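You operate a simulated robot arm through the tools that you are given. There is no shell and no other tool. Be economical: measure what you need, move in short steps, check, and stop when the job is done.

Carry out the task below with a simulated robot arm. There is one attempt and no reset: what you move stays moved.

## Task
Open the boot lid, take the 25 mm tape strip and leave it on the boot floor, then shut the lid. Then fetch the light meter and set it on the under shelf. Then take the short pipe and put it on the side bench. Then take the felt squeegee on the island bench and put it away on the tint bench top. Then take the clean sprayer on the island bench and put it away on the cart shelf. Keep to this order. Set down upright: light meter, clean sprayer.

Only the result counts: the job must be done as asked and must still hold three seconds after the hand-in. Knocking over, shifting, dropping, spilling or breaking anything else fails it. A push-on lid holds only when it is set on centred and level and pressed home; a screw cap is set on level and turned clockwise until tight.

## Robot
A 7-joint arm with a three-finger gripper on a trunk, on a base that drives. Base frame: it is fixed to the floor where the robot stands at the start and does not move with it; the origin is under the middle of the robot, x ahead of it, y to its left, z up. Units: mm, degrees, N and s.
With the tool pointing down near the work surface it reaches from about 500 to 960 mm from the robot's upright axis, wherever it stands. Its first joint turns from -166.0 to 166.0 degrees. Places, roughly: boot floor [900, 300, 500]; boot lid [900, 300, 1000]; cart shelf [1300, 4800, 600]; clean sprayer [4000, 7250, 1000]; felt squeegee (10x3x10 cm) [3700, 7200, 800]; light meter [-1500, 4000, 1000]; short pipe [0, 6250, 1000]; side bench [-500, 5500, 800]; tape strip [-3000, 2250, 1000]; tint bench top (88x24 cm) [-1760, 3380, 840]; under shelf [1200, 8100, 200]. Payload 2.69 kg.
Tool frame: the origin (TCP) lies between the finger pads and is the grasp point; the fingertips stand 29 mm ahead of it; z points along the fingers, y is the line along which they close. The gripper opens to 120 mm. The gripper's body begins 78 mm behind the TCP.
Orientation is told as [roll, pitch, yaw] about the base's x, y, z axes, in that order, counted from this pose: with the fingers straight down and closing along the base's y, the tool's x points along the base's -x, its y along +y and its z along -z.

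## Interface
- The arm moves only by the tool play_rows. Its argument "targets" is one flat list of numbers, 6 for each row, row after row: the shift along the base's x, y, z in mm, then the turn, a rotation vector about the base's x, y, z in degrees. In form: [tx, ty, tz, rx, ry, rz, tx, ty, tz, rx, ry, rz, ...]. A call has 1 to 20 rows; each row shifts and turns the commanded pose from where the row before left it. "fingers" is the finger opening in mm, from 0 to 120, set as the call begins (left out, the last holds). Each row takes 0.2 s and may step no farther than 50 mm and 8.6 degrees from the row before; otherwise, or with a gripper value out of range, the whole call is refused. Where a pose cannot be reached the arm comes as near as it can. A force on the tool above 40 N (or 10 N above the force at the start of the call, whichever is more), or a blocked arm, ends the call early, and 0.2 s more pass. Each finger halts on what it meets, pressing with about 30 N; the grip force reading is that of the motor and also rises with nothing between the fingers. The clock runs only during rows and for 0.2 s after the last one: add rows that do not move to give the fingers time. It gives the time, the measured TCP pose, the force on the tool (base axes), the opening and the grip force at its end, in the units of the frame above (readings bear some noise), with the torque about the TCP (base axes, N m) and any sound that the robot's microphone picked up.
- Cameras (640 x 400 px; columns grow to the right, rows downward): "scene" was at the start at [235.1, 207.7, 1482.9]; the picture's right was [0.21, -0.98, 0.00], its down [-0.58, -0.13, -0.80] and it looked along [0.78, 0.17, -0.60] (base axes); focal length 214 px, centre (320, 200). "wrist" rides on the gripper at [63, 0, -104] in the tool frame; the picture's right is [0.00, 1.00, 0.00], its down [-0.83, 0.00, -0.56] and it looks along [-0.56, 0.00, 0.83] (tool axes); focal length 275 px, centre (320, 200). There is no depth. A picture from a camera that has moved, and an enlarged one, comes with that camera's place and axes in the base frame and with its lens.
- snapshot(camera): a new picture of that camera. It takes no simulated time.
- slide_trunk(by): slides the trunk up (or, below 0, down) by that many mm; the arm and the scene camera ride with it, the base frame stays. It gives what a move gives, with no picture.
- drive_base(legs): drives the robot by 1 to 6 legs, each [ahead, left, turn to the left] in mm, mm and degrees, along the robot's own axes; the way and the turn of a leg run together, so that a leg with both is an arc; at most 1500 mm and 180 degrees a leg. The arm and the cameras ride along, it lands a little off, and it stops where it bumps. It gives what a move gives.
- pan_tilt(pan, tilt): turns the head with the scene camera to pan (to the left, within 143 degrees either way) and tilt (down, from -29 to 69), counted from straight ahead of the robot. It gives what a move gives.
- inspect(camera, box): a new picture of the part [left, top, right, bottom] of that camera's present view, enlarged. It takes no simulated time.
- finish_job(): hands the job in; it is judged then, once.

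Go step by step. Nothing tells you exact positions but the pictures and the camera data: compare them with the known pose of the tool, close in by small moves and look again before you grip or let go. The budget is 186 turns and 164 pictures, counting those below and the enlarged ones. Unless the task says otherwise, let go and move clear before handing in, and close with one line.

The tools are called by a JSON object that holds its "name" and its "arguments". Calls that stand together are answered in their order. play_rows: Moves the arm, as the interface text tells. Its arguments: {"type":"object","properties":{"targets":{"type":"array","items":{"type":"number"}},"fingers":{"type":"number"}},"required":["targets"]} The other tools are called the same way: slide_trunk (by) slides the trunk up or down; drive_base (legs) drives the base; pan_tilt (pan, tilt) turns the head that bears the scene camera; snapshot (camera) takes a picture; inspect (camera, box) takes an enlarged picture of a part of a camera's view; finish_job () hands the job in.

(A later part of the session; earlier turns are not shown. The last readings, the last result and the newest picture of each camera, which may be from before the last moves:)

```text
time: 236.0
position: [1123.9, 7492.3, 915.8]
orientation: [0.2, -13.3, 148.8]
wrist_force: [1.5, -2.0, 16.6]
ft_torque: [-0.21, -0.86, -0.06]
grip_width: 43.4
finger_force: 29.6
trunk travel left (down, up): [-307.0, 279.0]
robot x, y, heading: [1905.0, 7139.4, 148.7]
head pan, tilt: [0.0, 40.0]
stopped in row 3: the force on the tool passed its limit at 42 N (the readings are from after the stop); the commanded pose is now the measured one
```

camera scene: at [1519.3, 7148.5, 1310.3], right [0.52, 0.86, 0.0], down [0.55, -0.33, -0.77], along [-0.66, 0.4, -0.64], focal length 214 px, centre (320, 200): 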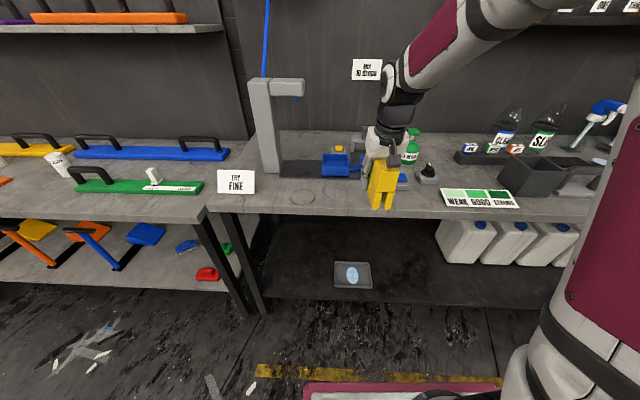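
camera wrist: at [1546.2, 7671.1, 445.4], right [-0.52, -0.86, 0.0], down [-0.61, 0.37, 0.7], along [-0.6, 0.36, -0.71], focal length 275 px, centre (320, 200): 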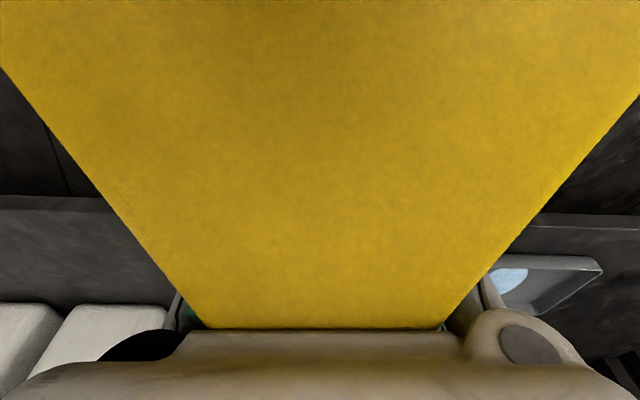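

{"name": "play_rows", "arguments": {"targets": [0, 0, 0, -0.5, -0.85, 0, 0, 0, 0, 0, 0, 0]}}

{"name": "play_rows", "arguments": {"targets": [0, 0, 0, 0, 0, 0, 0, 0, 0, 0, 0, 0], "fingers": 70}}

{"name": "snapshot", "arguments": {"camera": "wrist"}}

{"name": "inspect", "arguments": {"camera": "scene", "box": [300, 140, 420, 240]}}

```text
time: 236.6
position: [1121.4, 7492.1, 916.6]
orientation: [0.1, -12.3, 149.0]
wrist_force: [-4.5, 2.1, 13.0]
ft_torque: [-0.2, -0.36, -0.05]
grip_width: 43.9
finger_force: 29.8
trunk travel left (down, up): [-307.0, 279.0]
robot x, y, heading: [1904.3, 7139.4, 148.5]
head pan, tilt: [0.0, 40.0]
```

```text
time: 237.2
position: [1123.2, 7492.7, 917.1]
orientation: [0.2, -12.1, 148.9]
wrist_force: [-1.3, 0.8, 17.7]
ft_torque: [-0.25, -0.68, -0.03]
grip_width: 69.7
finger_force: 0.0
trunk travel left (down, up): [-307.0, 279.0]
robot x, y, heading: [1902.8, 7138.5, 148.8]
head pan, tilt: [0.0, 40.0]
```

```text
60 pictures are left
camera wrist: at [1195.2, 7448.2, 1004.4], right [-0.51, -0.86, 0.0], down [-0.6, 0.36, 0.72], along [-0.62, 0.37, -0.7], focal length 275 px, centre (320, 200)
```

wrist: 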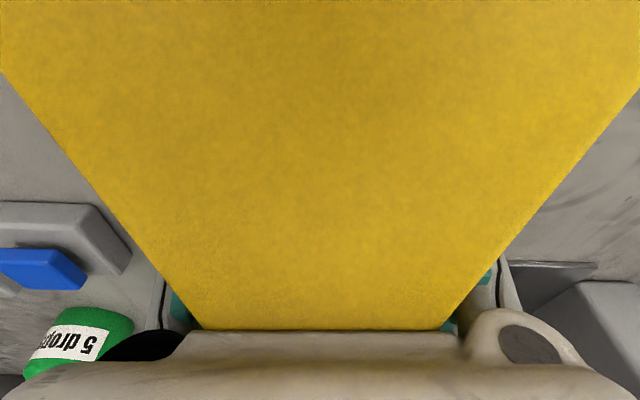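

```text
4.00 times, centred on (360, 190) of scene
camera zoom: at [1519.5, 7148.4, 1310.4], right [0.52, 0.86, 0.0], down [0.55, -0.33, -0.77], along [-0.66, 0.4, -0.64], focal length 858 px, centre (160, 240)
```

zoom: 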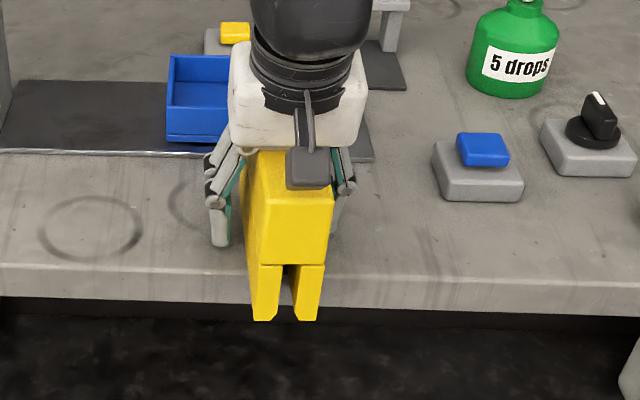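

The box overhangs more than I like and the palm is still pressing on it; re-grip, lift and set it 35 mm further in.

{"name": "play_rows", "arguments": {"targets": [0, 0, 0, 0, 0, 0, 0, 0, 0, 0, 0, 0, 0, 0, 0, 0, 0, 0], "fingers": 20}}

{"name": "play_rows", "arguments": {"targets": [0, 0, 8, 0, 0, 0, 0, 0, 12, 0, 0, 0, -15, 9, 0, 0, 0, 0, -15, 9, 0, 0, 0, 0]}}

{"name": "inspect", "arguments": {"camera": "scene", "box": [300, 140, 420, 240]}}

```text
time: 238.0
position: [1122.1, 7491.3, 915.7]
orientation: [0.1, -12.2, 148.9]
wrist_force: [-2.3, 0.3, 19.0]
ft_torque: [-0.36, -0.69, -0.01]
grip_width: 43.7
finger_force: 29.5
trunk travel left (down, up): [-307.0, 279.0]
robot x, y, heading: [1903.7, 7139.8, 149.0]
head pan, tilt: [0.0, 40.0]
```

```text
time: 239.0
position: [1092.9, 7510.2, 934.9]
orientation: [0.1, -12.0, 148.9]
wrist_force: [-0.8, -0.9, -2.4]
ft_torque: [0.01, 0.02, 0.0]
grip_width: 43.4
finger_force: 30.7
trunk travel left (down, up): [-307.0, 279.0]
robot x, y, heading: [1902.1, 7137.5, 148.8]
head pan, tilt: [0.0, 40.0]
```

```text
4.00 times, centred on (360, 190) of scene
camera zoom: at [1519.0, 7148.7, 1310.2], right [0.52, 0.86, 0.0], down [0.55, -0.33, -0.77], along [-0.66, 0.4, -0.64], focal length 858 px, centre (160, 240)
```

zoom: 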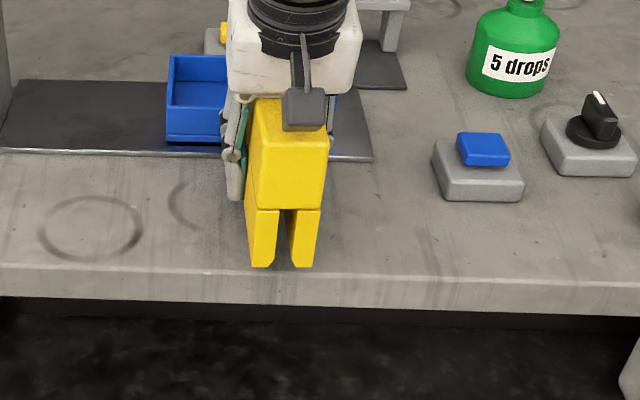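

Lower again until contact.

{"name": "play_rows", "arguments": {"targets": [0, 0, -6, 0, 0, 0, 0, 0, -5, 0, 0, 0, 0, 0, -3, 0, 0, 0, 0, 0, -2, 0, 0, 0, 0, 0, 0, 0, 0, 0]}}

{"name": "play_rows", "arguments": {"targets": [0, 0, -1.5, 0, 0, 0, 0, 0, 0, 0, 0, 0]}}

```text
time: 240.2
position: [1092.0, 7509.7, 918.4]
orientation: [0.0, -12.1, 148.8]
wrist_force: [-0.1, 0.2, -1.7]
ft_torque: [0.05, 0.05, -0.01]
grip_width: 43.5
finger_force: 30.2
trunk travel left (down, up): [-307.0, 279.0]
robot x, y, heading: [1905.2, 7135.6, 148.9]
head pan, tilt: [0.0, 40.0]
```

```text
time: 240.8
position: [1093.5, 7510.4, 917.3]
orientation: [0.1, -12.1, 148.8]
wrist_force: [-0.8, -0.4, -2.5]
ft_torque: [0.03, 0.0, 0.02]
grip_width: 43.7
finger_force: 29.9
trunk travel left (down, up): [-307.0, 279.0]
robot x, y, heading: [1902.8, 7134.7, 148.9]
head pan, tilt: [0.0, 40.0]
```

{"name": "play_rows", "arguments": {"targets": [0, 0, -1.5, 0, 0, 0, 0, 0, 0, 0, 0, 0]}}

{"name": "play_rows", "arguments": {"targets": [0, 0, -1.5, 0, 0, 0, 0, 0, 0, 0, 0, 0]}}

```text
time: 241.4
position: [1093.0, 7509.5, 917.9]
orientation: [0.1, -12.3, 148.9]
wrist_force: [1.0, -0.5, 6.8]
ft_torque: [-0.23, -0.71, -0.03]
grip_width: 43.7
finger_force: 30.3
trunk travel left (down, up): [-307.0, 279.0]
robot x, y, heading: [1907.3, 7135.6, 148.7]
head pan, tilt: [0.0, 40.0]
```

```text
time: 242.0
position: [1092.0, 7509.5, 915.7]
orientation: [0.2, -12.3, 148.9]
wrist_force: [2.0, -2.5, 25.8]
ft_torque: [-0.89, -2.03, -0.12]
grip_width: 43.7
finger_force: 29.8
trunk travel left (down, up): [-307.0, 279.0]
robot x, y, heading: [1907.2, 7138.8, 148.6]
head pan, tilt: [0.0, 40.0]
```

Near end touches now; tip it level by ~1.3°, then release.

{"name": "play_rows", "arguments": {"targets": [0, 0, 1, -0.68, -1.1, 0, 0, 0, 0, 0, 0, 0]}}

{"name": "play_rows", "arguments": {"targets": [0, 0, 0, 0, 0, 0, 0, 0, 0, 0, 0, 0], "fingers": 64}}

{"name": "inspect", "arguments": {"camera": "scene", "box": [300, 140, 420, 240]}}

```text
time: 242.6
position: [1091.6, 7510.3, 915.8]
orientation: [0.1, -11.0, 149.0]
wrist_force: [-3.6, 1.9, 11.5]
ft_torque: [0.6, 0.84, 0.12]
grip_width: 43.5
finger_force: 29.8
trunk travel left (down, up): [-307.0, 279.0]
robot x, y, heading: [1902.4, 7137.1, 148.8]
head pan, tilt: [0.0, 40.0]
```

```text
time: 243.2
position: [1093.4, 7508.7, 915.1]
orientation: [0.1, -10.8, 149.0]
wrist_force: [0.1, 0.7, 5.8]
ft_torque: [-0.05, -0.21, 0.02]
grip_width: 64.1
finger_force: 0.0
trunk travel left (down, up): [-307.0, 279.0]
robot x, y, heading: [1900.3, 7137.7, 149.0]
head pan, tilt: [0.0, 40.0]
```

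```text
4.00 times, centred on (360, 190) of scene
camera zoom: at [1519.2, 7148.6, 1310.3], right [0.52, 0.86, 0.0], down [0.55, -0.33, -0.77], along [-0.66, 0.4, -0.64], focal length 858 px, centre (160, 240)
```

zoom: 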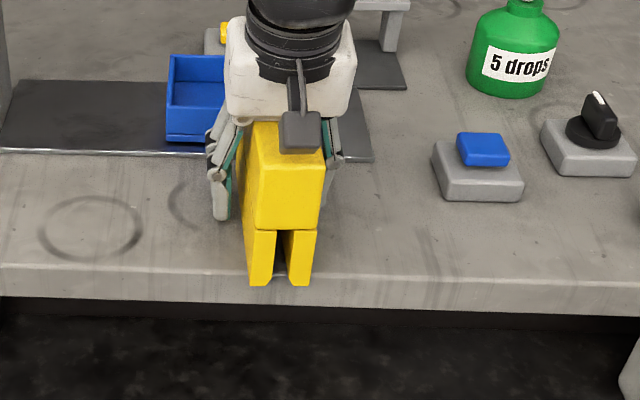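

Release looks clean. Raise along the tool axis.

{"name": "play_rows", "arguments": {"targets": [1.6, -1, 10, 0, 0, 0, 3.2, -2, 20, 0, 0, 0, 4.9, -3, 30, 0, 0, 0, 4.9, -3, 30, 0, 0, 0, 4.9, -3, 30, 0, 0, 0, 4.9, -3, 30, 0, 0, 0]}}

{"name": "snapshot", "arguments": {"camera": "wrist"}}

{"name": "inspect", "arguments": {"camera": "scene", "box": [300, 120, 420, 240]}}

```text
time: 244.6
position: [1117.5, 7496.4, 1066.7]
orientation: [0.1, -10.8, 148.9]
wrist_force: [-0.6, -0.5, 0.5]
ft_torque: [-0.04, -0.03, -0.01]
grip_width: 64.0
finger_force: 0.0
trunk travel left (down, up): [-307.0, 279.0]
robot x, y, heading: [1904.8, 7134.1, 148.7]
head pan, tilt: [0.0, 40.0]
```

```text
56 pictures are left
camera wrist: at [1187.6, 7454.5, 1157.0], right [-0.51, -0.86, 0.0], down [-0.61, 0.37, 0.7], along [-0.6, 0.36, -0.71], focal length 275 px, centre (320, 200)
```

wrist: 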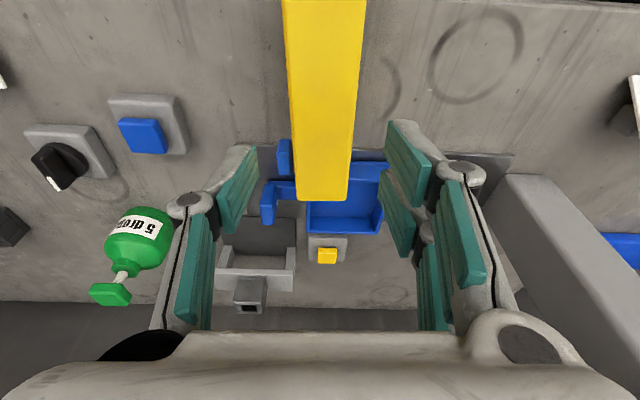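

```text
3.33 times, centred on (360, 180) of scene
camera zoom: at [1518.8, 7148.8, 1310.1], right [0.52, 0.86, 0.0], down [0.55, -0.33, -0.77], along [-0.66, 0.4, -0.64], focal length 715 px, centre (187, 267)
```

zoom: 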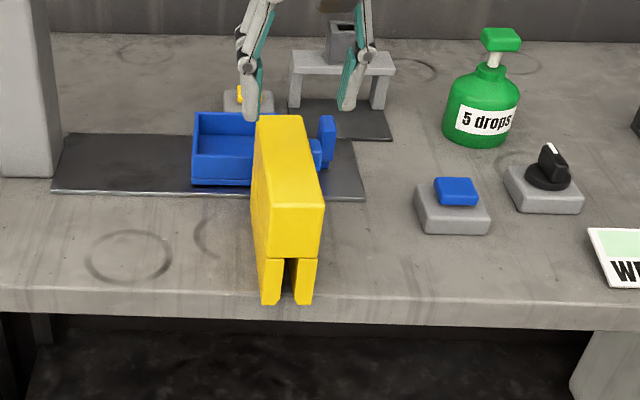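

The meter stands upright on the bench. Now retreat, lean the tool to ~65° (nearly horizontal) and come at its near end.

{"name": "play_rows", "arguments": {"targets": [21.4, -12.9, -8, 4.0, 6.63, 0, 21.4, -12.9, -8, 4.0, 6.63, 0, 21.4, -12.9, -8, 4.0, 6.63, 0, 21.4, -12.9, -8, 4.0, 6.63, 0, 21.4, -12.9, -8, 4.0, 6.63, 0, 21.4, -12.9, -8, 4.0, 6.63, 0, 21.4, -12.9, -8, 4.0, 6.63, 0, 0, 0, -20, 0, 0, 0, 0, 0, -20, 0, 0, 0], "fingers": 80}}

{"name": "snapshot", "arguments": {"camera": "wrist"}}

{"name": "snapshot", "arguments": {"camera": "scene"}}

```text
time: 246.6
position: [1179.9, 7401.6, 1021.9]
orientation: [0.1, -65.0, 148.8]
wrist_force: [-1.2, -0.9, -0.1]
ft_torque: [-0.04, 0.02, -0.02]
grip_width: 80.0
finger_force: 0.1
out of reach, approached as far as the arm can: row 6, 7, 8, 9
trunk travel left (down, up): [-307.0, 279.0]
robot x, y, heading: [1904.9, 7137.9, 148.7]
head pan, tilt: [0.0, 40.0]
```

```text
54 pictures are left
camera wrist: at [1284.0, 7338.7, 1008.6], right [-0.51, -0.86, 0.0], down [0.13, -0.08, 0.99], along [-0.85, 0.51, 0.15], focal length 275 px, centre (320, 200)
```

wrist: 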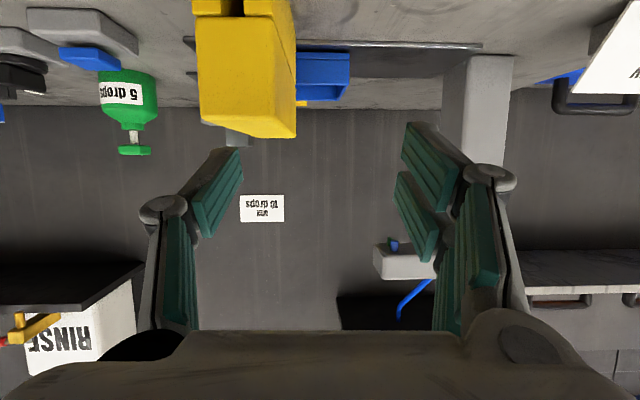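

```text
53 pictures are left
camera scene: at [1519.3, 7148.6, 1310.3], right [0.52, 0.86, 0.0], down [0.55, -0.33, -0.77], along [-0.66, 0.4, -0.64], focal length 214 px, centre (320, 200)
```

scene: 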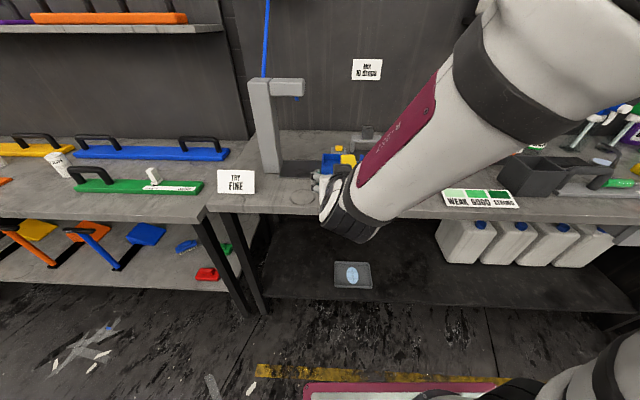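

The arm was too folded; back the base 180 mm so the tool has room, then align lower and to the right.

{"name": "drive_base", "arguments": {"legs": [[-180, 0, 0]]}}

{"name": "play_rows", "arguments": {"targets": [-8, 28, -20, 0, 0, 0, -8, 28, -20, 0, 0, 0, -20, 12, -20, 0, 0, 0, -20, 12, -15, 0, 0, 0]}}

{"name": "snapshot", "arguments": {"camera": "wrist"}}

```text
time: 248.1
position: [1331.3, 7309.2, 1022.4]
orientation: [0.2, -65.1, 148.9]
wrist_force: [-0.4, 0.2, 0.7]
ft_torque: [-0.01, -0.01, -0.03]
grip_width: 79.9
finger_force: 0.1
trunk travel left (down, up): [-307.0, 279.0]
robot x, y, heading: [2056.9, 7043.9, 148.8]
head pan, tilt: [0.0, 40.0]
```

```text
time: 249.1
position: [1276.1, 7390.2, 947.8]
orientation: [0.1, -65.0, 148.9]
wrist_force: [0.4, -0.2, 1.3]
ft_torque: [-0.01, 0.03, 0.02]
grip_width: 80.0
finger_force: 0.1
trunk travel left (down, up): [-307.0, 279.0]
robot x, y, heading: [2055.9, 7046.4, 148.6]
head pan, tilt: [0.0, 40.0]
```

```text
52 pictures are left
camera wrist: at [1379.8, 7327.1, 934.1], right [-0.51, -0.86, 0.0], down [0.13, -0.08, 0.99], along [-0.85, 0.51, 0.15], focal length 275 px, centre (320, 200)
```

wrist: 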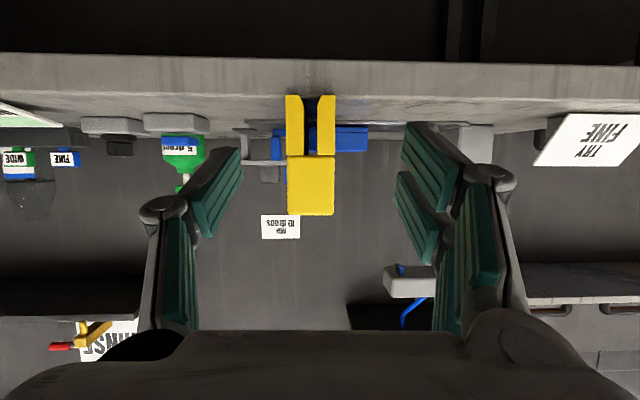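

The meter's near end is centred within 8 mm. Advance 163 mm to straddle it.

{"name": "play_rows", "arguments": {"targets": [-27, 18.2, 2, 0, 0, 0, -27, 18.2, 2, 0, 0, 0, -27, 18.2, 2, 0, 0, 0, -27, 18.2, 2, 0, 0, 0, -27, 18.2, 2, 0, 0, 0]}}

{"name": "snapshot", "arguments": {"camera": "wrist"}}

{"name": "inspect", "arguments": {"camera": "scene", "box": [300, 100, 440, 220]}}

```text
time: 250.3
position: [1140.0, 7479.9, 956.5]
orientation: [0.2, -65.0, 148.9]
wrist_force: [0.3, 0.0, 0.5]
ft_torque: [0.01, -0.02, 0.0]
grip_width: 79.9
finger_force: 0.1
trunk travel left (down, up): [-307.0, 279.0]
robot x, y, heading: [2057.3, 7044.4, 148.9]
head pan, tilt: [0.0, 40.0]
```

```text
51 pictures are left
camera wrist: at [1245.3, 7416.6, 944.0], right [-0.51, -0.86, 0.0], down [0.13, -0.08, 0.99], along [-0.85, 0.51, 0.15], focal length 275 px, centre (320, 200)
```

wrist: 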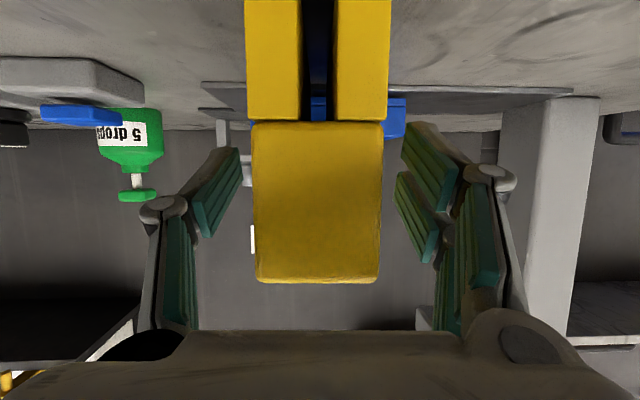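

```text
3.33 times, centred on (370, 160) of scene
camera zoom: at [1671.4, 7055.8, 1310.3], right [0.52, 0.86, 0.0], down [0.55, -0.33, -0.77], along [-0.66, 0.4, -0.64], focal length 715 px, centre (153, 333)
```

zoom: 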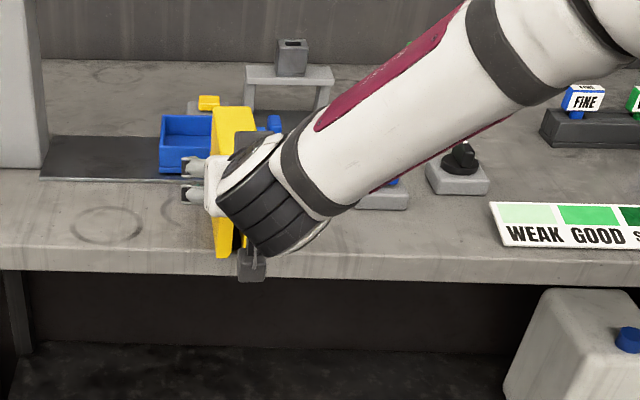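

Advance 15 mm more and grip.

{"name": "play_rows", "arguments": {"targets": [-12.8, 7.7, 0, 0, 0, 0, 0, 0, 0, 0, 0, 0]}}

{"name": "play_rows", "arguments": {"targets": [0, 0, 0, 0, 0, 0, 0, 0, 0, 0, 0, 0, 0, 0, 0, 0, 0, 0], "fingers": 20}}

{"name": "play_rows", "arguments": {"targets": [0, 0, 8, 0, 0, 0, 0, 0, 12, 0, 0, 0, 0, 0, 20, 0, 0, 0, 0, 0, 20, 0, 0, 0]}}

{"name": "snapshot", "arguments": {"camera": "wrist"}}

```text
time: 250.9
position: [1127.0, 7487.7, 956.8]
orientation: [0.1, -65.0, 148.8]
wrist_force: [0.0, 0.1, -0.7]
ft_torque: [-0.02, 0.01, 0.02]
grip_width: 80.1
finger_force: 0.1
trunk travel left (down, up): [-307.0, 279.0]
robot x, y, heading: [2056.2, 7044.9, 149.0]
head pan, tilt: [0.0, 40.0]
```

```text
time: 251.7
position: [1128.4, 7488.4, 955.7]
orientation: [0.0, -64.9, 148.9]
wrist_force: [0.4, 0.3, 0.5]
ft_torque: [0.12, 0.23, -0.06]
grip_width: 43.7
finger_force: 29.4
trunk travel left (down, up): [-307.0, 279.0]
robot x, y, heading: [2057.6, 7046.1, 148.9]
head pan, tilt: [0.0, 40.0]
```

```text
time: 252.7
position: [1128.5, 7488.9, 1017.4]
orientation: [0.0, -64.9, 149.0]
wrist_force: [0.3, 0.2, -2.5]
ft_torque: [-0.01, -0.06, 0.01]
grip_width: 43.7
finger_force: 29.4
trunk travel left (down, up): [-307.0, 279.0]
robot x, y, heading: [2059.3, 7042.9, 148.8]
head pan, tilt: [0.0, 40.0]
```

```text
49 pictures are left
camera wrist: at [1232.9, 7425.8, 1003.7], right [-0.51, -0.86, 0.0], down [0.13, -0.08, 0.99], along [-0.85, 0.51, 0.15], focal length 275 px, centre (320, 200)
```

wrist: 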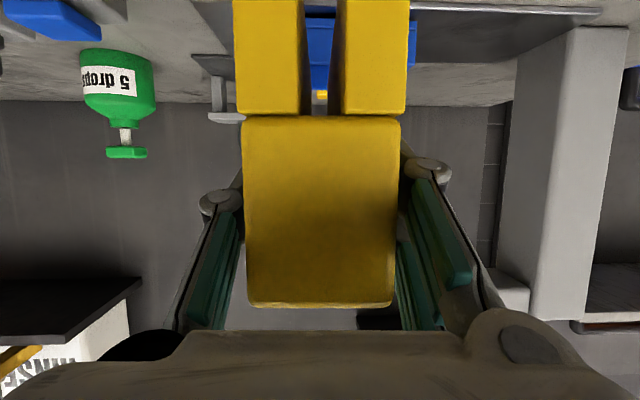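

Firm and level. Back out, lower the trunk fully, then lower the arm in front of the bench.

{"name": "drive_base", "arguments": {"legs": [[-250, 0, 0], [0, -360, 0]]}}

{"name": "slide_trunk", "arguments": {"by": -300}}

{"name": "play_rows", "arguments": {"targets": [0, 0, -45, 0, 0, 0, 0, 0, -45, 0, 0, 0, 0, 0, -45, 0, 0, 0, 0, 0, -45, 0, 0, 0, 0, 0, -45, 0, 0, 0, 0, 0, -45, 0, 0, 0, 0, 0, -45, 0, 0, 0, 0, 0, -45, 0, 0, 0]}}

{"name": "pan_tilt", "arguments": {"pan": 0, "tilt": 32}}

{"name": "snapshot", "arguments": {"camera": "scene"}}

{"name": "snapshot", "arguments": {"camera": "wrist"}}

```text
time: 256.4
position: [1521.2, 7659.8, 1018.1]
orientation: [0.1, -65.0, 149.4]
wrist_force: [0.9, 0.3, -3.3]
ft_torque: [-0.07, -0.07, -0.01]
grip_width: 43.8
finger_force: 29.9
trunk travel left (down, up): [-307.0, 279.0]
robot x, y, heading: [2453.1, 7221.7, 149.6]
head pan, tilt: [0.0, 40.0]
```

```text
time: 259.4
position: [1521.5, 7660.7, 716.9]
orientation: [0.2, -65.0, 149.4]
wrist_force: [-0.2, 0.5, -2.7]
ft_torque: [-0.04, -0.07, 0.02]
grip_width: 43.6
finger_force: 29.9
trunk travel left (down, up): [-7.0, 579.0]
robot x, y, heading: [2453.6, 7224.2, 149.3]
head pan, tilt: [0.0, 40.0]
```

```text
time: 261.2
position: [1504.7, 7652.6, 377.7]
orientation: [-0.4, -65.1, 149.2]
wrist_force: [-0.6, -0.2, -1.6]
ft_torque: [-0.07, -0.11, -0.03]
grip_width: 43.5
finger_force: 30.1
out of reach, approached as far as the arm can: row 6, 7, 8
trunk travel left (down, up): [-7.0, 579.0]
robot x, y, heading: [2452.9, 7226.6, 149.5]
head pan, tilt: [0.0, 40.0]
```

```text
time: 261.9
position: [1506.7, 7650.6, 376.4]
orientation: [-0.6, -65.0, 149.5]
wrist_force: [-0.3, 0.2, -3.5]
ft_torque: [-0.03, -0.09, 0.01]
grip_width: 43.7
finger_force: 30.2
trunk travel left (down, up): [-7.0, 579.0]
robot x, y, heading: [2451.2, 7222.3, 149.1]
head pan, tilt: [0.0, 32.0]
```

```text
48 pictures are left
camera scene: at [2025.2, 7256.9, 1022.7], right [0.51, 0.86, 0.0], down [0.46, -0.27, -0.85], along [-0.73, 0.43, -0.53], focal length 214 px, centre (320, 200)
```

scene: 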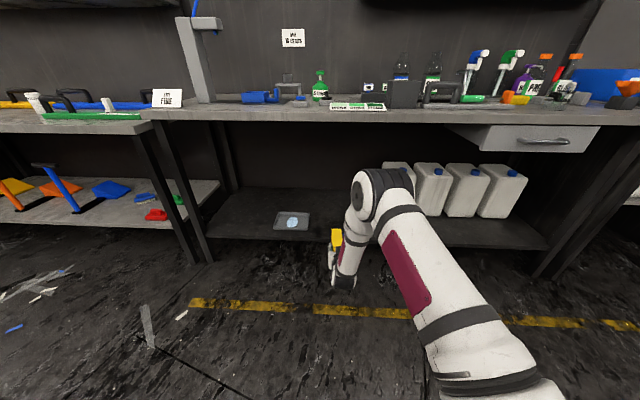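

```text
47 pictures are left
camera wrist: at [1610.6, 7587.2, 363.5], right [-0.51, -0.86, -0.01], down [0.12, -0.08, 0.99], along [-0.85, 0.51, 0.15], focal length 275 px, centre (320, 200)
```

wrist: 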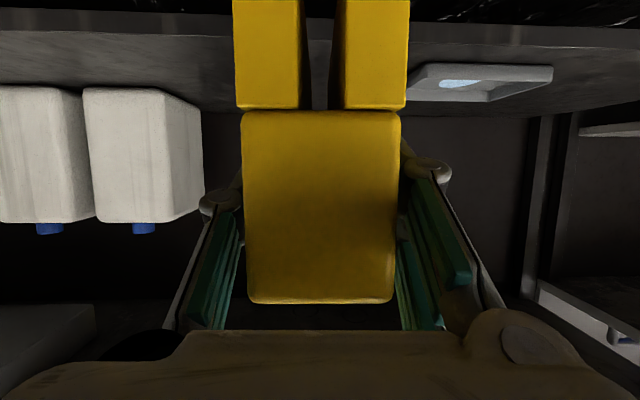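

Clear corridor between tray and canisters. Drive in part way, then extend the arm while lowering.

{"name": "drive_base", "arguments": {"legs": [[170, -10, -1]]}}

{"name": "play_rows", "arguments": {"targets": [-15, 9, -10, 0, 0, 0, -15, 9, -10, 0, 0, 0, -15, 9, -10, 0, 0, 0, -15, 9, -10, 0, 0, 0, -15, 9, -10, 0, 0, 0]}}

{"name": "snapshot", "arguments": {"camera": "scene"}}

{"name": "snapshot", "arguments": {"camera": "wrist"}}

```text
time: 263.4
position: [1372.5, 7762.8, 375.1]
orientation: [-0.5, -65.0, 148.4]
wrist_force: [1.0, -1.0, -2.6]
ft_torque: [-0.07, -0.05, -0.01]
grip_width: 43.8
finger_force: 30.3
trunk travel left (down, up): [-7.0, 579.0]
robot x, y, heading: [2315.1, 7321.1, 148.6]
head pan, tilt: [0.0, 32.0]
```

```text
time: 264.6
position: [1296.7, 7808.9, 325.0]
orientation: [-0.7, -64.8, 148.5]
wrist_force: [-0.6, -0.6, -2.6]
ft_torque: [-0.06, -0.11, 0.02]
grip_width: 43.8
finger_force: 30.1
trunk travel left (down, up): [-7.0, 579.0]
robot x, y, heading: [2311.1, 7320.6, 148.4]
head pan, tilt: [0.0, 32.0]
```

```text
46 pictures are left
camera scene: at [1884.7, 7361.2, 1022.7], right [0.52, 0.85, 0.0], down [0.45, -0.28, -0.85], along [-0.72, 0.44, -0.53], focal length 214 px, centre (320, 200)
```

scene: 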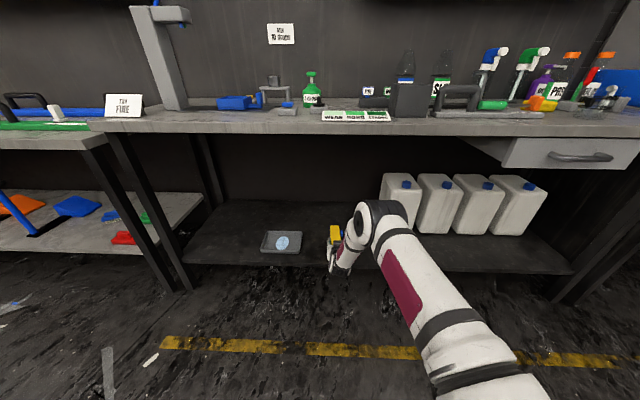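

```text
45 pictures are left
camera wrist: at [1400.1, 7744.0, 312.4], right [-0.53, -0.85, -0.01], down [0.12, -0.09, 0.99], along [-0.84, 0.52, 0.15], focal length 275 px, centre (320, 200)
```

wrist: 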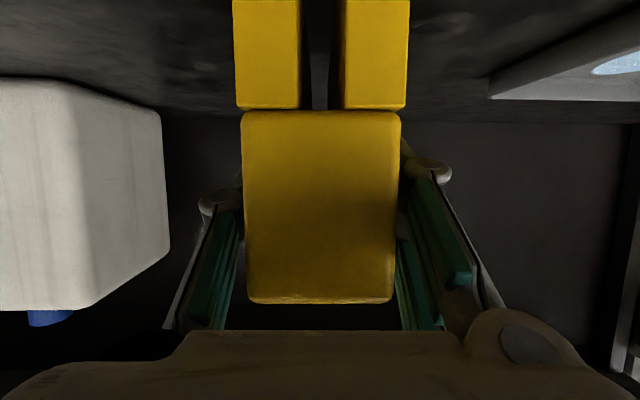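

Continue 65 mm in and then lower gently to contact.

{"name": "play_rows", "arguments": {"targets": [-14, 8.5, -5, 0, 0, 0, -14, 8.5, -5, 0, 0, 0, -14, 8.5, -5, 0, 0, 0, -14, 8.5, 0, 0, 0, 0]}}

{"name": "play_rows", "arguments": {"targets": [0, 0, -6, 0, 0, 0, 0, 0, -6, 0, 0, 0, 0, 0, -6, 0, 0, 0]}}

{"name": "inspect", "arguments": {"camera": "scene", "box": [240, 170, 440, 300]}}

```text
time: 265.6
position: [1242.0, 7844.0, 310.1]
orientation: [-0.6, -64.8, 148.4]
wrist_force: [-0.3, -0.7, -2.5]
ft_torque: [-0.02, -0.04, -0.01]
grip_width: 43.8
finger_force: 29.7
trunk travel left (down, up): [-7.0, 579.0]
robot x, y, heading: [2310.0, 7321.8, 148.3]
head pan, tilt: [0.0, 32.0]
```

```text
time: 266.4
position: [1237.9, 7845.8, 299.7]
orientation: [-0.6, -65.6, 148.4]
wrist_force: [-5.1, 2.1, 27.3]
ft_torque: [0.09, 0.84, -0.1]
grip_width: 44.0
finger_force: 30.0
trunk travel left (down, up): [-7.0, 579.0]
robot x, y, heading: [2311.8, 7319.0, 148.5]
head pan, tilt: [0.0, 32.0]
```

```text
3.08 times, centred on (340, 235) of scene
camera zoom: at [1885.7, 7360.8, 1023.4], right [0.52, 0.85, 0.0], down [0.45, -0.28, -0.85], along [-0.72, 0.45, -0.53], focal length 660 px, centre (258, 92)
```

zoom: 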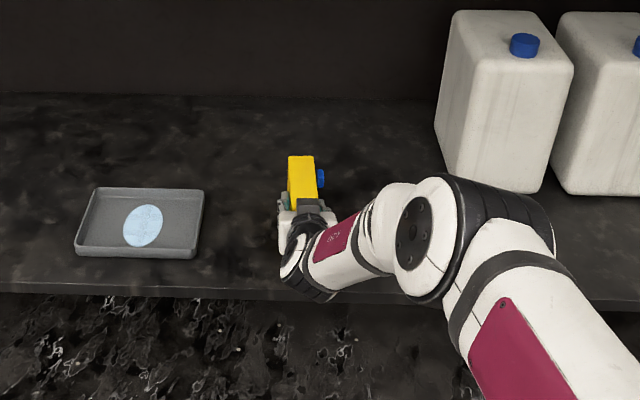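

The meter is flat on the shelf, 50 mm inside the edge. Relieve, open, and withdraw straight back.

{"name": "play_rows", "arguments": {"targets": [0, 0, 2, 0, 0, 0, 0, 0, 0, 0, 0, 0]}}

{"name": "play_rows", "arguments": {"targets": [0, 0, 0, 0, 0, 0, 0, 0, 0, 0, 0, 0], "fingers": 66}}

{"name": "play_rows", "arguments": {"targets": [8.5, -5.2, 0, 0, 0, 0, 17, -10.4, 0, 0, 0, 0, 25, -15.3, 2, 0, 0, 0, 34, -20.8, 5, 0, 0, 0, 34, -20.8, 5, 0, 0, 0, 34, -20.8, 5, 0, 0, 0]}}

{"name": "snapshot", "arguments": {"camera": "wrist"}}

```text
time: 267.0
position: [1240.7, 7843.1, 294.7]
orientation: [-0.6, -64.9, 148.6]
wrist_force: [-2.4, 3.1, 10.0]
ft_torque: [0.65, 0.92, -0.04]
grip_width: 43.8
finger_force: 29.8
trunk travel left (down, up): [-7.0, 579.0]
robot x, y, heading: [2314.4, 7321.2, 148.5]
head pan, tilt: [0.0, 32.0]
```

```text
time: 267.6
position: [1241.8, 7842.7, 293.2]
orientation: [-0.6, -64.8, 148.5]
wrist_force: [0.7, -0.2, -0.6]
ft_torque: [-0.03, -0.02, -0.02]
grip_width: 66.2
finger_force: 0.0
trunk travel left (down, up): [-7.0, 579.0]
robot x, y, heading: [2311.9, 7321.3, 148.4]
head pan, tilt: [0.0, 32.0]
```

```text
time: 269.0
position: [1392.6, 7747.9, 312.0]
orientation: [-1.4, -64.8, 148.8]
wrist_force: [1.2, 0.5, 0.6]
ft_torque: [-0.05, -0.01, -0.02]
grip_width: 66.1
finger_force: 0.2
trunk travel left (down, up): [-7.0, 579.0]
robot x, y, heading: [2315.5, 7320.5, 148.3]
head pan, tilt: [0.0, 32.0]
```

```text
43 pictures are left
camera wrist: at [1496.6, 7682.5, 300.4], right [-0.54, -0.84, -0.01], down [0.12, -0.09, 0.99], along [-0.84, 0.53, 0.15], focal length 275 px, centre (320, 200)
```

wrist: 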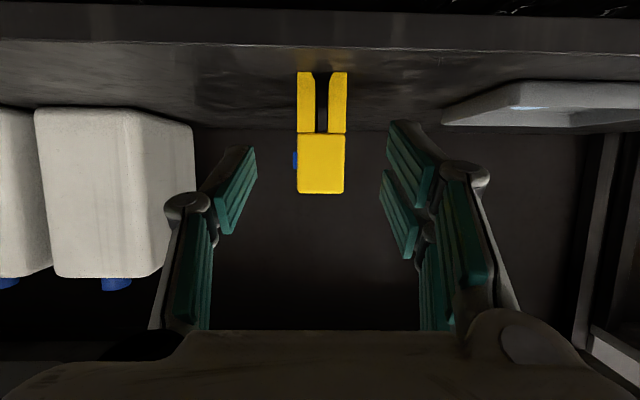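

The light meter stands upright on the under shelf. Now back off, raise and stow the tool vertical, and drive along to the pipe.

{"name": "drive_base", "arguments": {"legs": [[-250, 0, 0]]}}

{"name": "slide_trunk", "arguments": {"by": 550}}

{"name": "play_rows", "arguments": {"targets": [0, 0, 40, -4.2, -6.95, 0, 0, 0, 40, -4.2, -6.95, 0, 0, 0, 40, -4.2, -6.95, 0, 0, 0, 40, -4.2, -6.95, 0, 10, -6, 40, -4.2, -6.95, 0, 10, -6, 40, -4.2, -6.95, 0, 10, -6, 40, -4.2, -6.95, 0, 10, -6, 40, -4.2, -6.95, 0]}}

{"name": "drive_base", "arguments": {"legs": [[0, 1050, 0], [0, 1050, 0], [300, 0, 0]]}}

{"name": "pan_tilt", "arguments": {"pan": 5, "tilt": 35}}

{"name": "snapshot", "arguments": {"camera": "scene"}}

```text
time: 270.8
position: [1608.4, 7611.2, 313.3]
orientation: [-1.4, -64.8, 149.0]
wrist_force: [-1.2, 1.1, 0.9]
ft_torque: [-0.02, -0.01, 0.04]
grip_width: 65.8
finger_force: 0.0
trunk travel left (down, up): [-7.0, 579.0]
robot x, y, heading: [2527.8, 7189.0, 148.7]
head pan, tilt: [0.0, 32.0]
```

```text
refused: 550 is not a number from -400 to 400
```

```text
time: 272.6
position: [1645.5, 7586.1, 634.3]
orientation: [-1.2, 0.4, 149.0]
wrist_force: [0.1, -0.5, 0.4]
ft_torque: [0.02, 0.03, -0.01]
grip_width: 66.1
finger_force: 0.0
trunk travel left (down, up): [-7.0, 579.0]
robot x, y, heading: [2528.5, 7189.1, 148.6]
head pan, tilt: [0.0, 32.0]
```

```text
time: 284.7
position: [304.2, 5935.3, 634.8]
orientation: [-1.4, 0.2, 149.3]
wrist_force: [0.4, 0.3, -0.7]
ft_torque: [0.01, 0.02, -0.02]
grip_width: 66.0
finger_force: 0.1
trunk travel left (down, up): [-7.0, 579.0]
robot x, y, heading: [1188.2, 5547.7, 149.5]
head pan, tilt: [0.0, 32.0]
```

```text
time: 285.4
position: [302.5, 5936.2, 634.6]
orientation: [-1.3, 0.2, 149.5]
wrist_force: [0.2, 0.6, -1.0]
ft_torque: [-0.01, 0.04, -0.01]
grip_width: 66.0
finger_force: 0.0
trunk travel left (down, up): [-7.0, 579.0]
robot x, y, heading: [1192.2, 5544.0, 149.1]
head pan, tilt: [5.0, 35.0]
```

```text
42 pictures are left
camera scene: at [759.2, 5573.2, 1018.1], right [0.44, 0.9, 0.0], down [0.52, -0.25, -0.82], along [-0.74, 0.36, -0.57], focal length 214 px, centre (320, 200)
```

scene: 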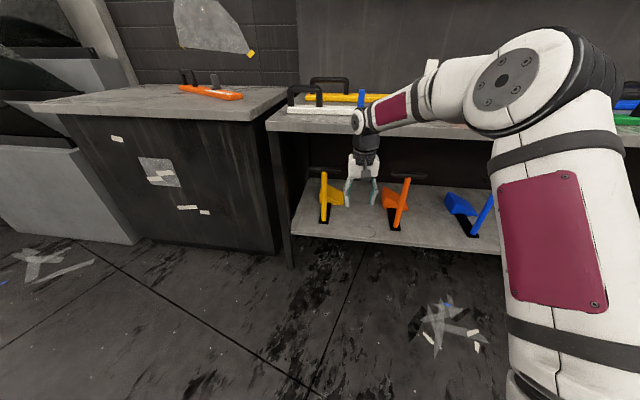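

The trunk lift had been refused (limit 400), but nothing was touched. Back off and raise the trunk now.

{"name": "drive_base", "arguments": {"legs": [[-200, 0, -1]]}}

{"name": "slide_trunk", "arguments": {"by": 400}}

{"name": "slide_trunk", "arguments": {"by": 140}}

{"name": "pan_tilt", "arguments": {"pan": 0, "tilt": 30}}

{"name": "snapshot", "arguments": {"camera": "scene"}}

```text
time: 286.9
position: [477.4, 5850.1, 634.9]
orientation: [-1.4, 0.2, 148.5]
wrist_force: [0.1, 1.1, -0.9]
ft_torque: [0.02, 0.01, 0.0]
grip_width: 65.9
finger_force: 0.0
trunk travel left (down, up): [-7.0, 579.0]
robot x, y, heading: [1355.9, 5446.2, 148.1]
head pan, tilt: [5.0, 35.0]
```

```text
time: 290.8
position: [478.2, 5850.0, 1033.9]
orientation: [-1.3, 0.2, 148.5]
wrist_force: [0.2, -0.1, 0.5]
ft_torque: [-0.01, 0.0, 0.05]
grip_width: 65.9
finger_force: 0.0
trunk travel left (down, up): [-407.0, 179.0]
robot x, y, heading: [1354.2, 5443.2, 148.2]
head pan, tilt: [5.0, 35.0]
```

```text
time: 292.4
position: [567.6, 5793.5, 1174.2]
orientation: [-1.3, 0.2, 148.4]
wrist_force: [-0.4, 0.5, 0.4]
ft_torque: [0.01, 0.01, 0.0]
grip_width: 65.8
finger_force: 0.1
trunk travel left (down, up): [-547.0, 39.0]
robot x, y, heading: [1356.0, 5444.9, 148.2]
head pan, tilt: [5.0, 35.0]
```

```text
time: 293.1
position: [567.5, 5793.0, 1174.6]
orientation: [-1.2, 0.1, 148.4]
wrist_force: [0.5, 0.2, 0.6]
ft_torque: [-0.04, 0.0, 0.0]
grip_width: 66.0
finger_force: 0.1
trunk travel left (down, up): [-547.0, 39.0]
robot x, y, heading: [1357.7, 5445.9, 148.0]
head pan, tilt: [0.0, 30.0]
```

```text
41 pictures are left
camera scene: at [1118.7, 5368.7, 1565.9], right [0.53, 0.85, 0.0], down [0.43, -0.26, -0.87], along [-0.74, 0.46, -0.5], focal length 214 px, centre (320, 200)
```

scene: 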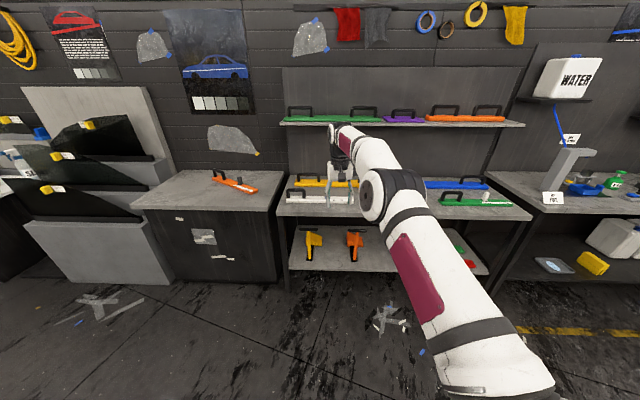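

{"name": "inspect", "arguments": {"camera": "scene", "box": [270, 150, 530, 260]}}

{"name": "snapshot", "arguments": {"camera": "wrist"}}

```text
2.46 times, centred on (400, 205) of scene
camera zoom: at [1118.7, 5368.7, 1565.9], right [0.53, 0.85, 0.0], down [0.43, -0.26, -0.87], along [-0.74, 0.46, -0.5], focal length 528 px, centre (123, 188)
```

zoom: 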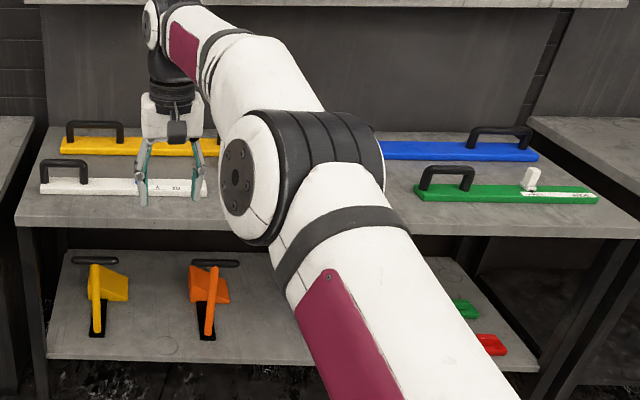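

```text
39 pictures are left
camera wrist: at [621.0, 5758.2, 1279.8], right [-0.52, -0.85, -0.02], down [-0.72, 0.42, 0.55], along [-0.46, 0.3, -0.83], focal length 275 px, centre (320, 200)
```

wrist: 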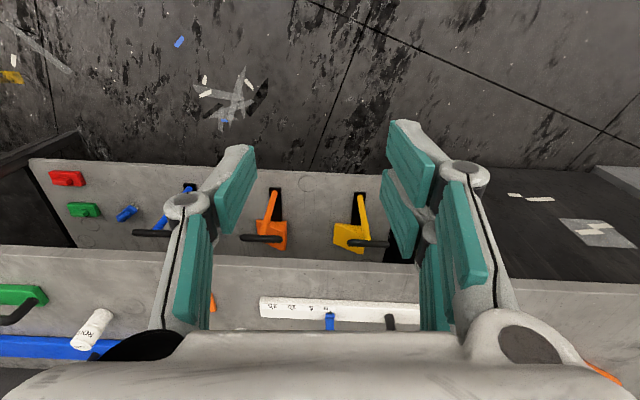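

The arm hides the tubes; shift left for a clear view of the bench.

{"name": "drive_base", "arguments": {"legs": [[0, 480, 0]]}}

{"name": "pan_tilt", "arguments": {"pan": -12, "tilt": 30}}

{"name": "snapshot", "arguments": {"camera": "scene"}}

```text
time: 294.0
position: [556.0, 5774.3, 1176.3]
orientation: [-1.2, 0.0, 148.4]
wrist_force: [-0.4, -0.2, 0.9]
ft_torque: [0.02, 0.01, -0.04]
grip_width: 66.0
finger_force: 0.1
trunk travel left (down, up): [-547.0, 39.0]
robot x, y, heading: [1345.3, 5425.3, 148.3]
head pan, tilt: [0.0, 30.0]
stopped in leg 1: the robot was blocked; the commanded pose is now the measured one
```

```text
time: 294.8
position: [557.3, 5775.7, 1175.9]
orientation: [-1.2, 0.1, 148.5]
wrist_force: [-0.1, 0.4, 0.4]
ft_torque: [0.0, 0.03, -0.01]
grip_width: 66.0
finger_force: 0.0
trunk travel left (down, up): [-547.0, 39.0]
robot x, y, heading: [1345.1, 5430.0, 148.2]
head pan, tilt: [-12.0, 30.0]
```

```text
38 pictures are left
camera scene: at [1118.9, 5365.3, 1565.9], right [0.69, 0.72, 0.0], down [0.36, -0.35, -0.87], along [-0.63, 0.6, -0.5], focal length 214 px, centre (320, 200)
```

scene: 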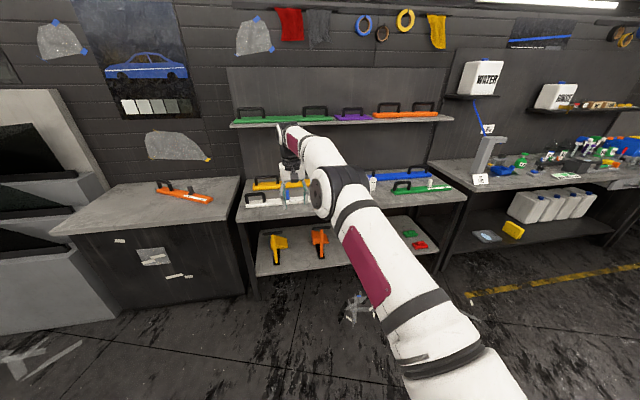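

Something (likely the cart) blocked on the left-rear. Move away from it and forward toward the wall.

{"name": "drive_base", "arguments": {"legs": [[60, -80, 0], [380, 0, 0]]}}

{"name": "pan_tilt", "arguments": {"pan": 105, "tilt": 35}}

{"name": "snapshot", "arguments": {"camera": "scene"}}

{"name": "snapshot", "arguments": {"camera": "wrist"}}

```text
time: 297.9
position: [218.5, 6074.7, 1174.4]
orientation: [-1.2, 0.1, 148.8]
wrist_force: [0.9, -0.2, -0.2]
ft_torque: [-0.03, 0.02, 0.02]
grip_width: 65.9
finger_force: 0.0
trunk travel left (down, up): [-547.0, 39.0]
robot x, y, heading: [1011.1, 5732.7, 148.4]
head pan, tilt: [-12.0, 30.0]
```

```text
time: 299.9
position: [216.8, 6074.2, 1175.3]
orientation: [-1.2, 0.1, 148.7]
wrist_force: [0.4, 0.3, 0.4]
ft_torque: [0.03, 0.02, 0.01]
grip_width: 66.1
finger_force: 0.1
trunk travel left (down, up): [-547.0, 39.0]
robot x, y, heading: [1010.2, 5730.8, 148.5]
head pan, tilt: [105.0, 35.0]
```

```text
37 pictures are left
camera scene: at [822.3, 5521.5, 1558.1], right [-0.96, 0.28, 0.0], down [0.16, 0.55, -0.82], along [-0.23, -0.79, -0.57], focal length 214 px, centre (320, 200)
```

scene: 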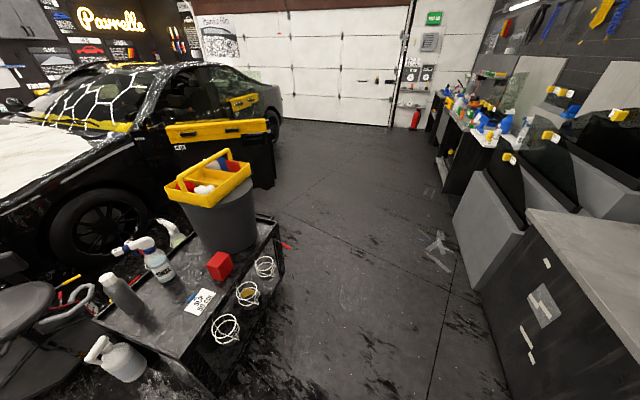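

```text
36 pictures are left
camera wrist: at [270.4, 6039.9, 1279.8], right [-0.51, -0.86, -0.02], down [-0.72, 0.42, 0.55], along [-0.47, 0.3, -0.83], focal length 275 px, centre (320, 200)
```

wrist: 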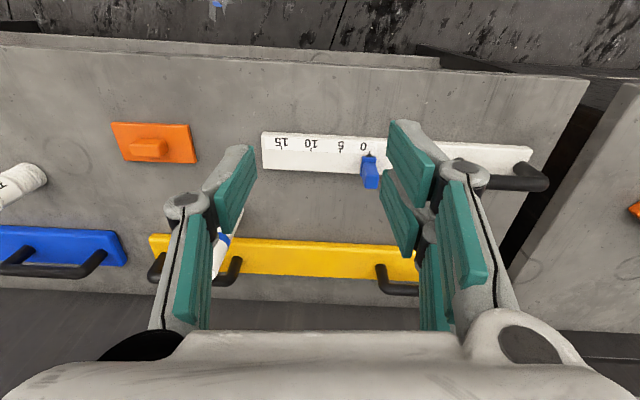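

The cart looks intact. Two tubes stand on this bench; move the tool right to see both clearly.

{"name": "play_rows", "arguments": {"targets": [20, 33, 15, 0, 0, 0, 20, 33, 15, 0, 0, 0, 20, 33, 15, 0, 0, 0, 20, 33, 15, 0, 0, 0], "fingers": 110}}

{"name": "snapshot", "arguments": {"camera": "wrist"}}

```text
time: 300.9
position: [298.5, 6206.0, 1234.7]
orientation: [-1.3, 0.1, 149.0]
wrist_force: [0.8, 0.5, 0.1]
ft_torque: [0.1, -0.03, 0.01]
grip_width: 109.9
finger_force: 0.0
trunk travel left (down, up): [-547.0, 39.0]
robot x, y, heading: [1006.0, 5731.4, 148.5]
head pan, tilt: [105.0, 35.0]
```

```text
35 pictures are left
camera wrist: at [351.4, 6170.0, 1339.5], right [-0.51, -0.86, -0.02], down [-0.72, 0.42, 0.55], along [-0.47, 0.3, -0.83], focal length 275 px, centre (320, 200)
```

wrist: 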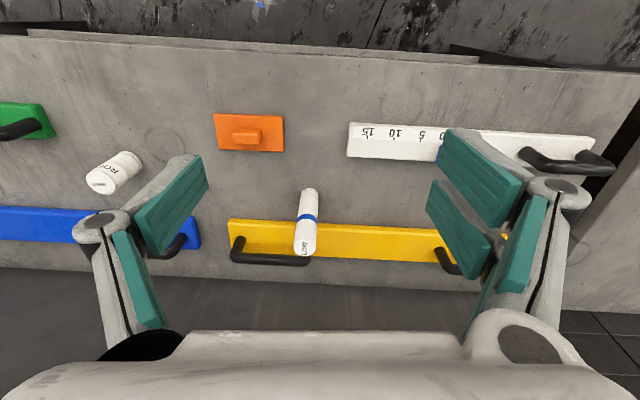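

{"name": "inspect", "arguments": {"camera": "wrist", "box": [70, 130, 340, 270]}}

```text
2.37 times, centred on (205, 200) of wrist
camera zoom: at [351.4, 6170.0, 1339.5], right [-0.51, -0.86, -0.02], down [-0.72, 0.42, 0.55], along [-0.47, 0.3, -0.83], focal length 652 px, centre (593, 200)
```

zoom: 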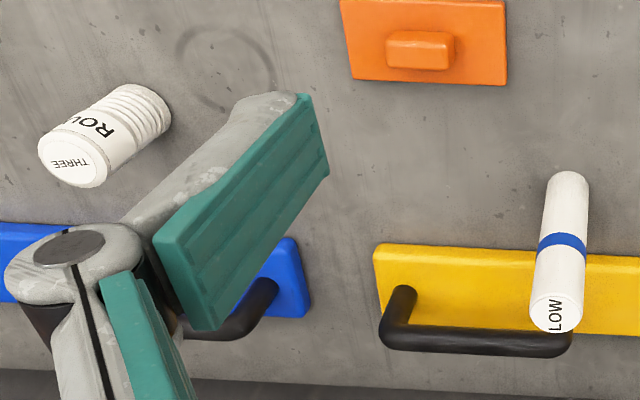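

Tube "LOW" is nearest the stated place, but I want to read the tubes from the front before choosing.

{"name": "pan_tilt", "arguments": {"pan": -10, "tilt": 35}}

{"name": "snapshot", "arguments": {"camera": "scene"}}

```text
time: 302.9
position: [298.5, 6206.2, 1235.8]
orientation: [-1.2, 0.1, 148.7]
wrist_force: [0.1, 0.4, 0.1]
ft_torque: [-0.03, 0.03, 0.0]
grip_width: 110.1
finger_force: 0.1
trunk travel left (down, up): [-547.0, 39.0]
robot x, y, heading: [1010.7, 5728.6, 148.5]
head pan, tilt: [-10.0, 35.0]
```

```text
33 pictures are left
camera scene: at [781.4, 5664.3, 1558.1], right [0.66, 0.75, 0.0], down [0.43, -0.38, -0.82], along [-0.61, 0.54, -0.57], focal length 214 px, centre (320, 200)
```

scene: 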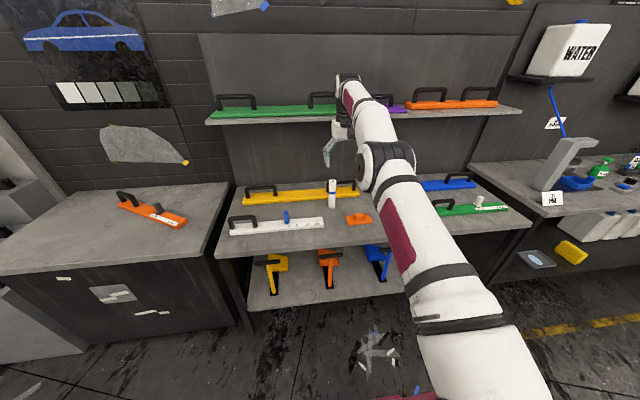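

{"name": "inspect", "arguments": {"camera": "scene", "box": [210, 160, 410, 250]}}

{"name": "inspect", "arguments": {"camera": "scene", "box": [0, 160, 230, 280]}}

```text
3.20 times, centred on (310, 205) of scene
camera zoom: at [781.4, 5664.3, 1558.1], right [0.66, 0.75, 0.0], down [0.43, -0.38, -0.82], along [-0.61, 0.54, -0.57], focal length 686 px, centre (352, 184)
```

zoom: 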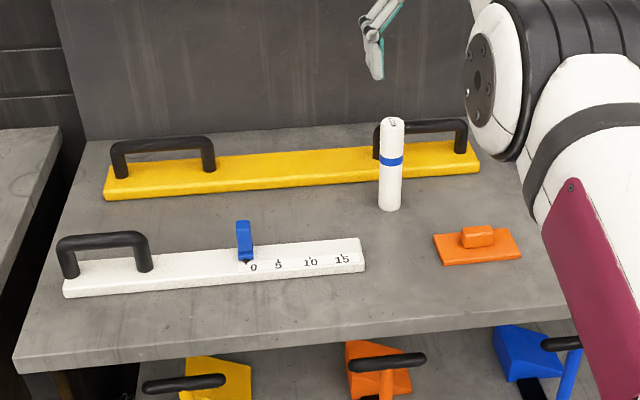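

```text
2.78 times, centred on (115, 220) of scene
camera zoom: at [781.4, 5664.3, 1558.1], right [0.66, 0.75, 0.0], down [0.43, -0.38, -0.82], along [-0.61, 0.54, -0.57], focal length 597 px, centre (890, 144)
```

zoom: 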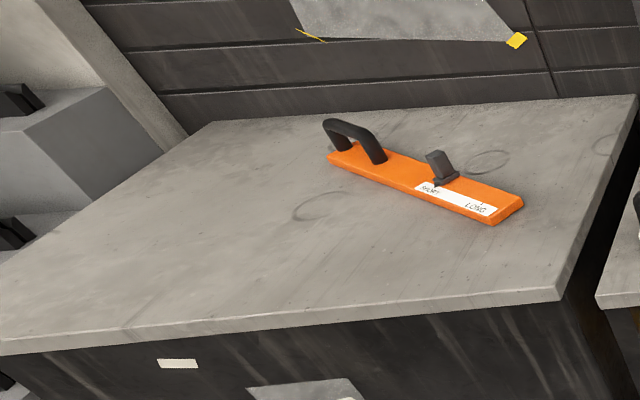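

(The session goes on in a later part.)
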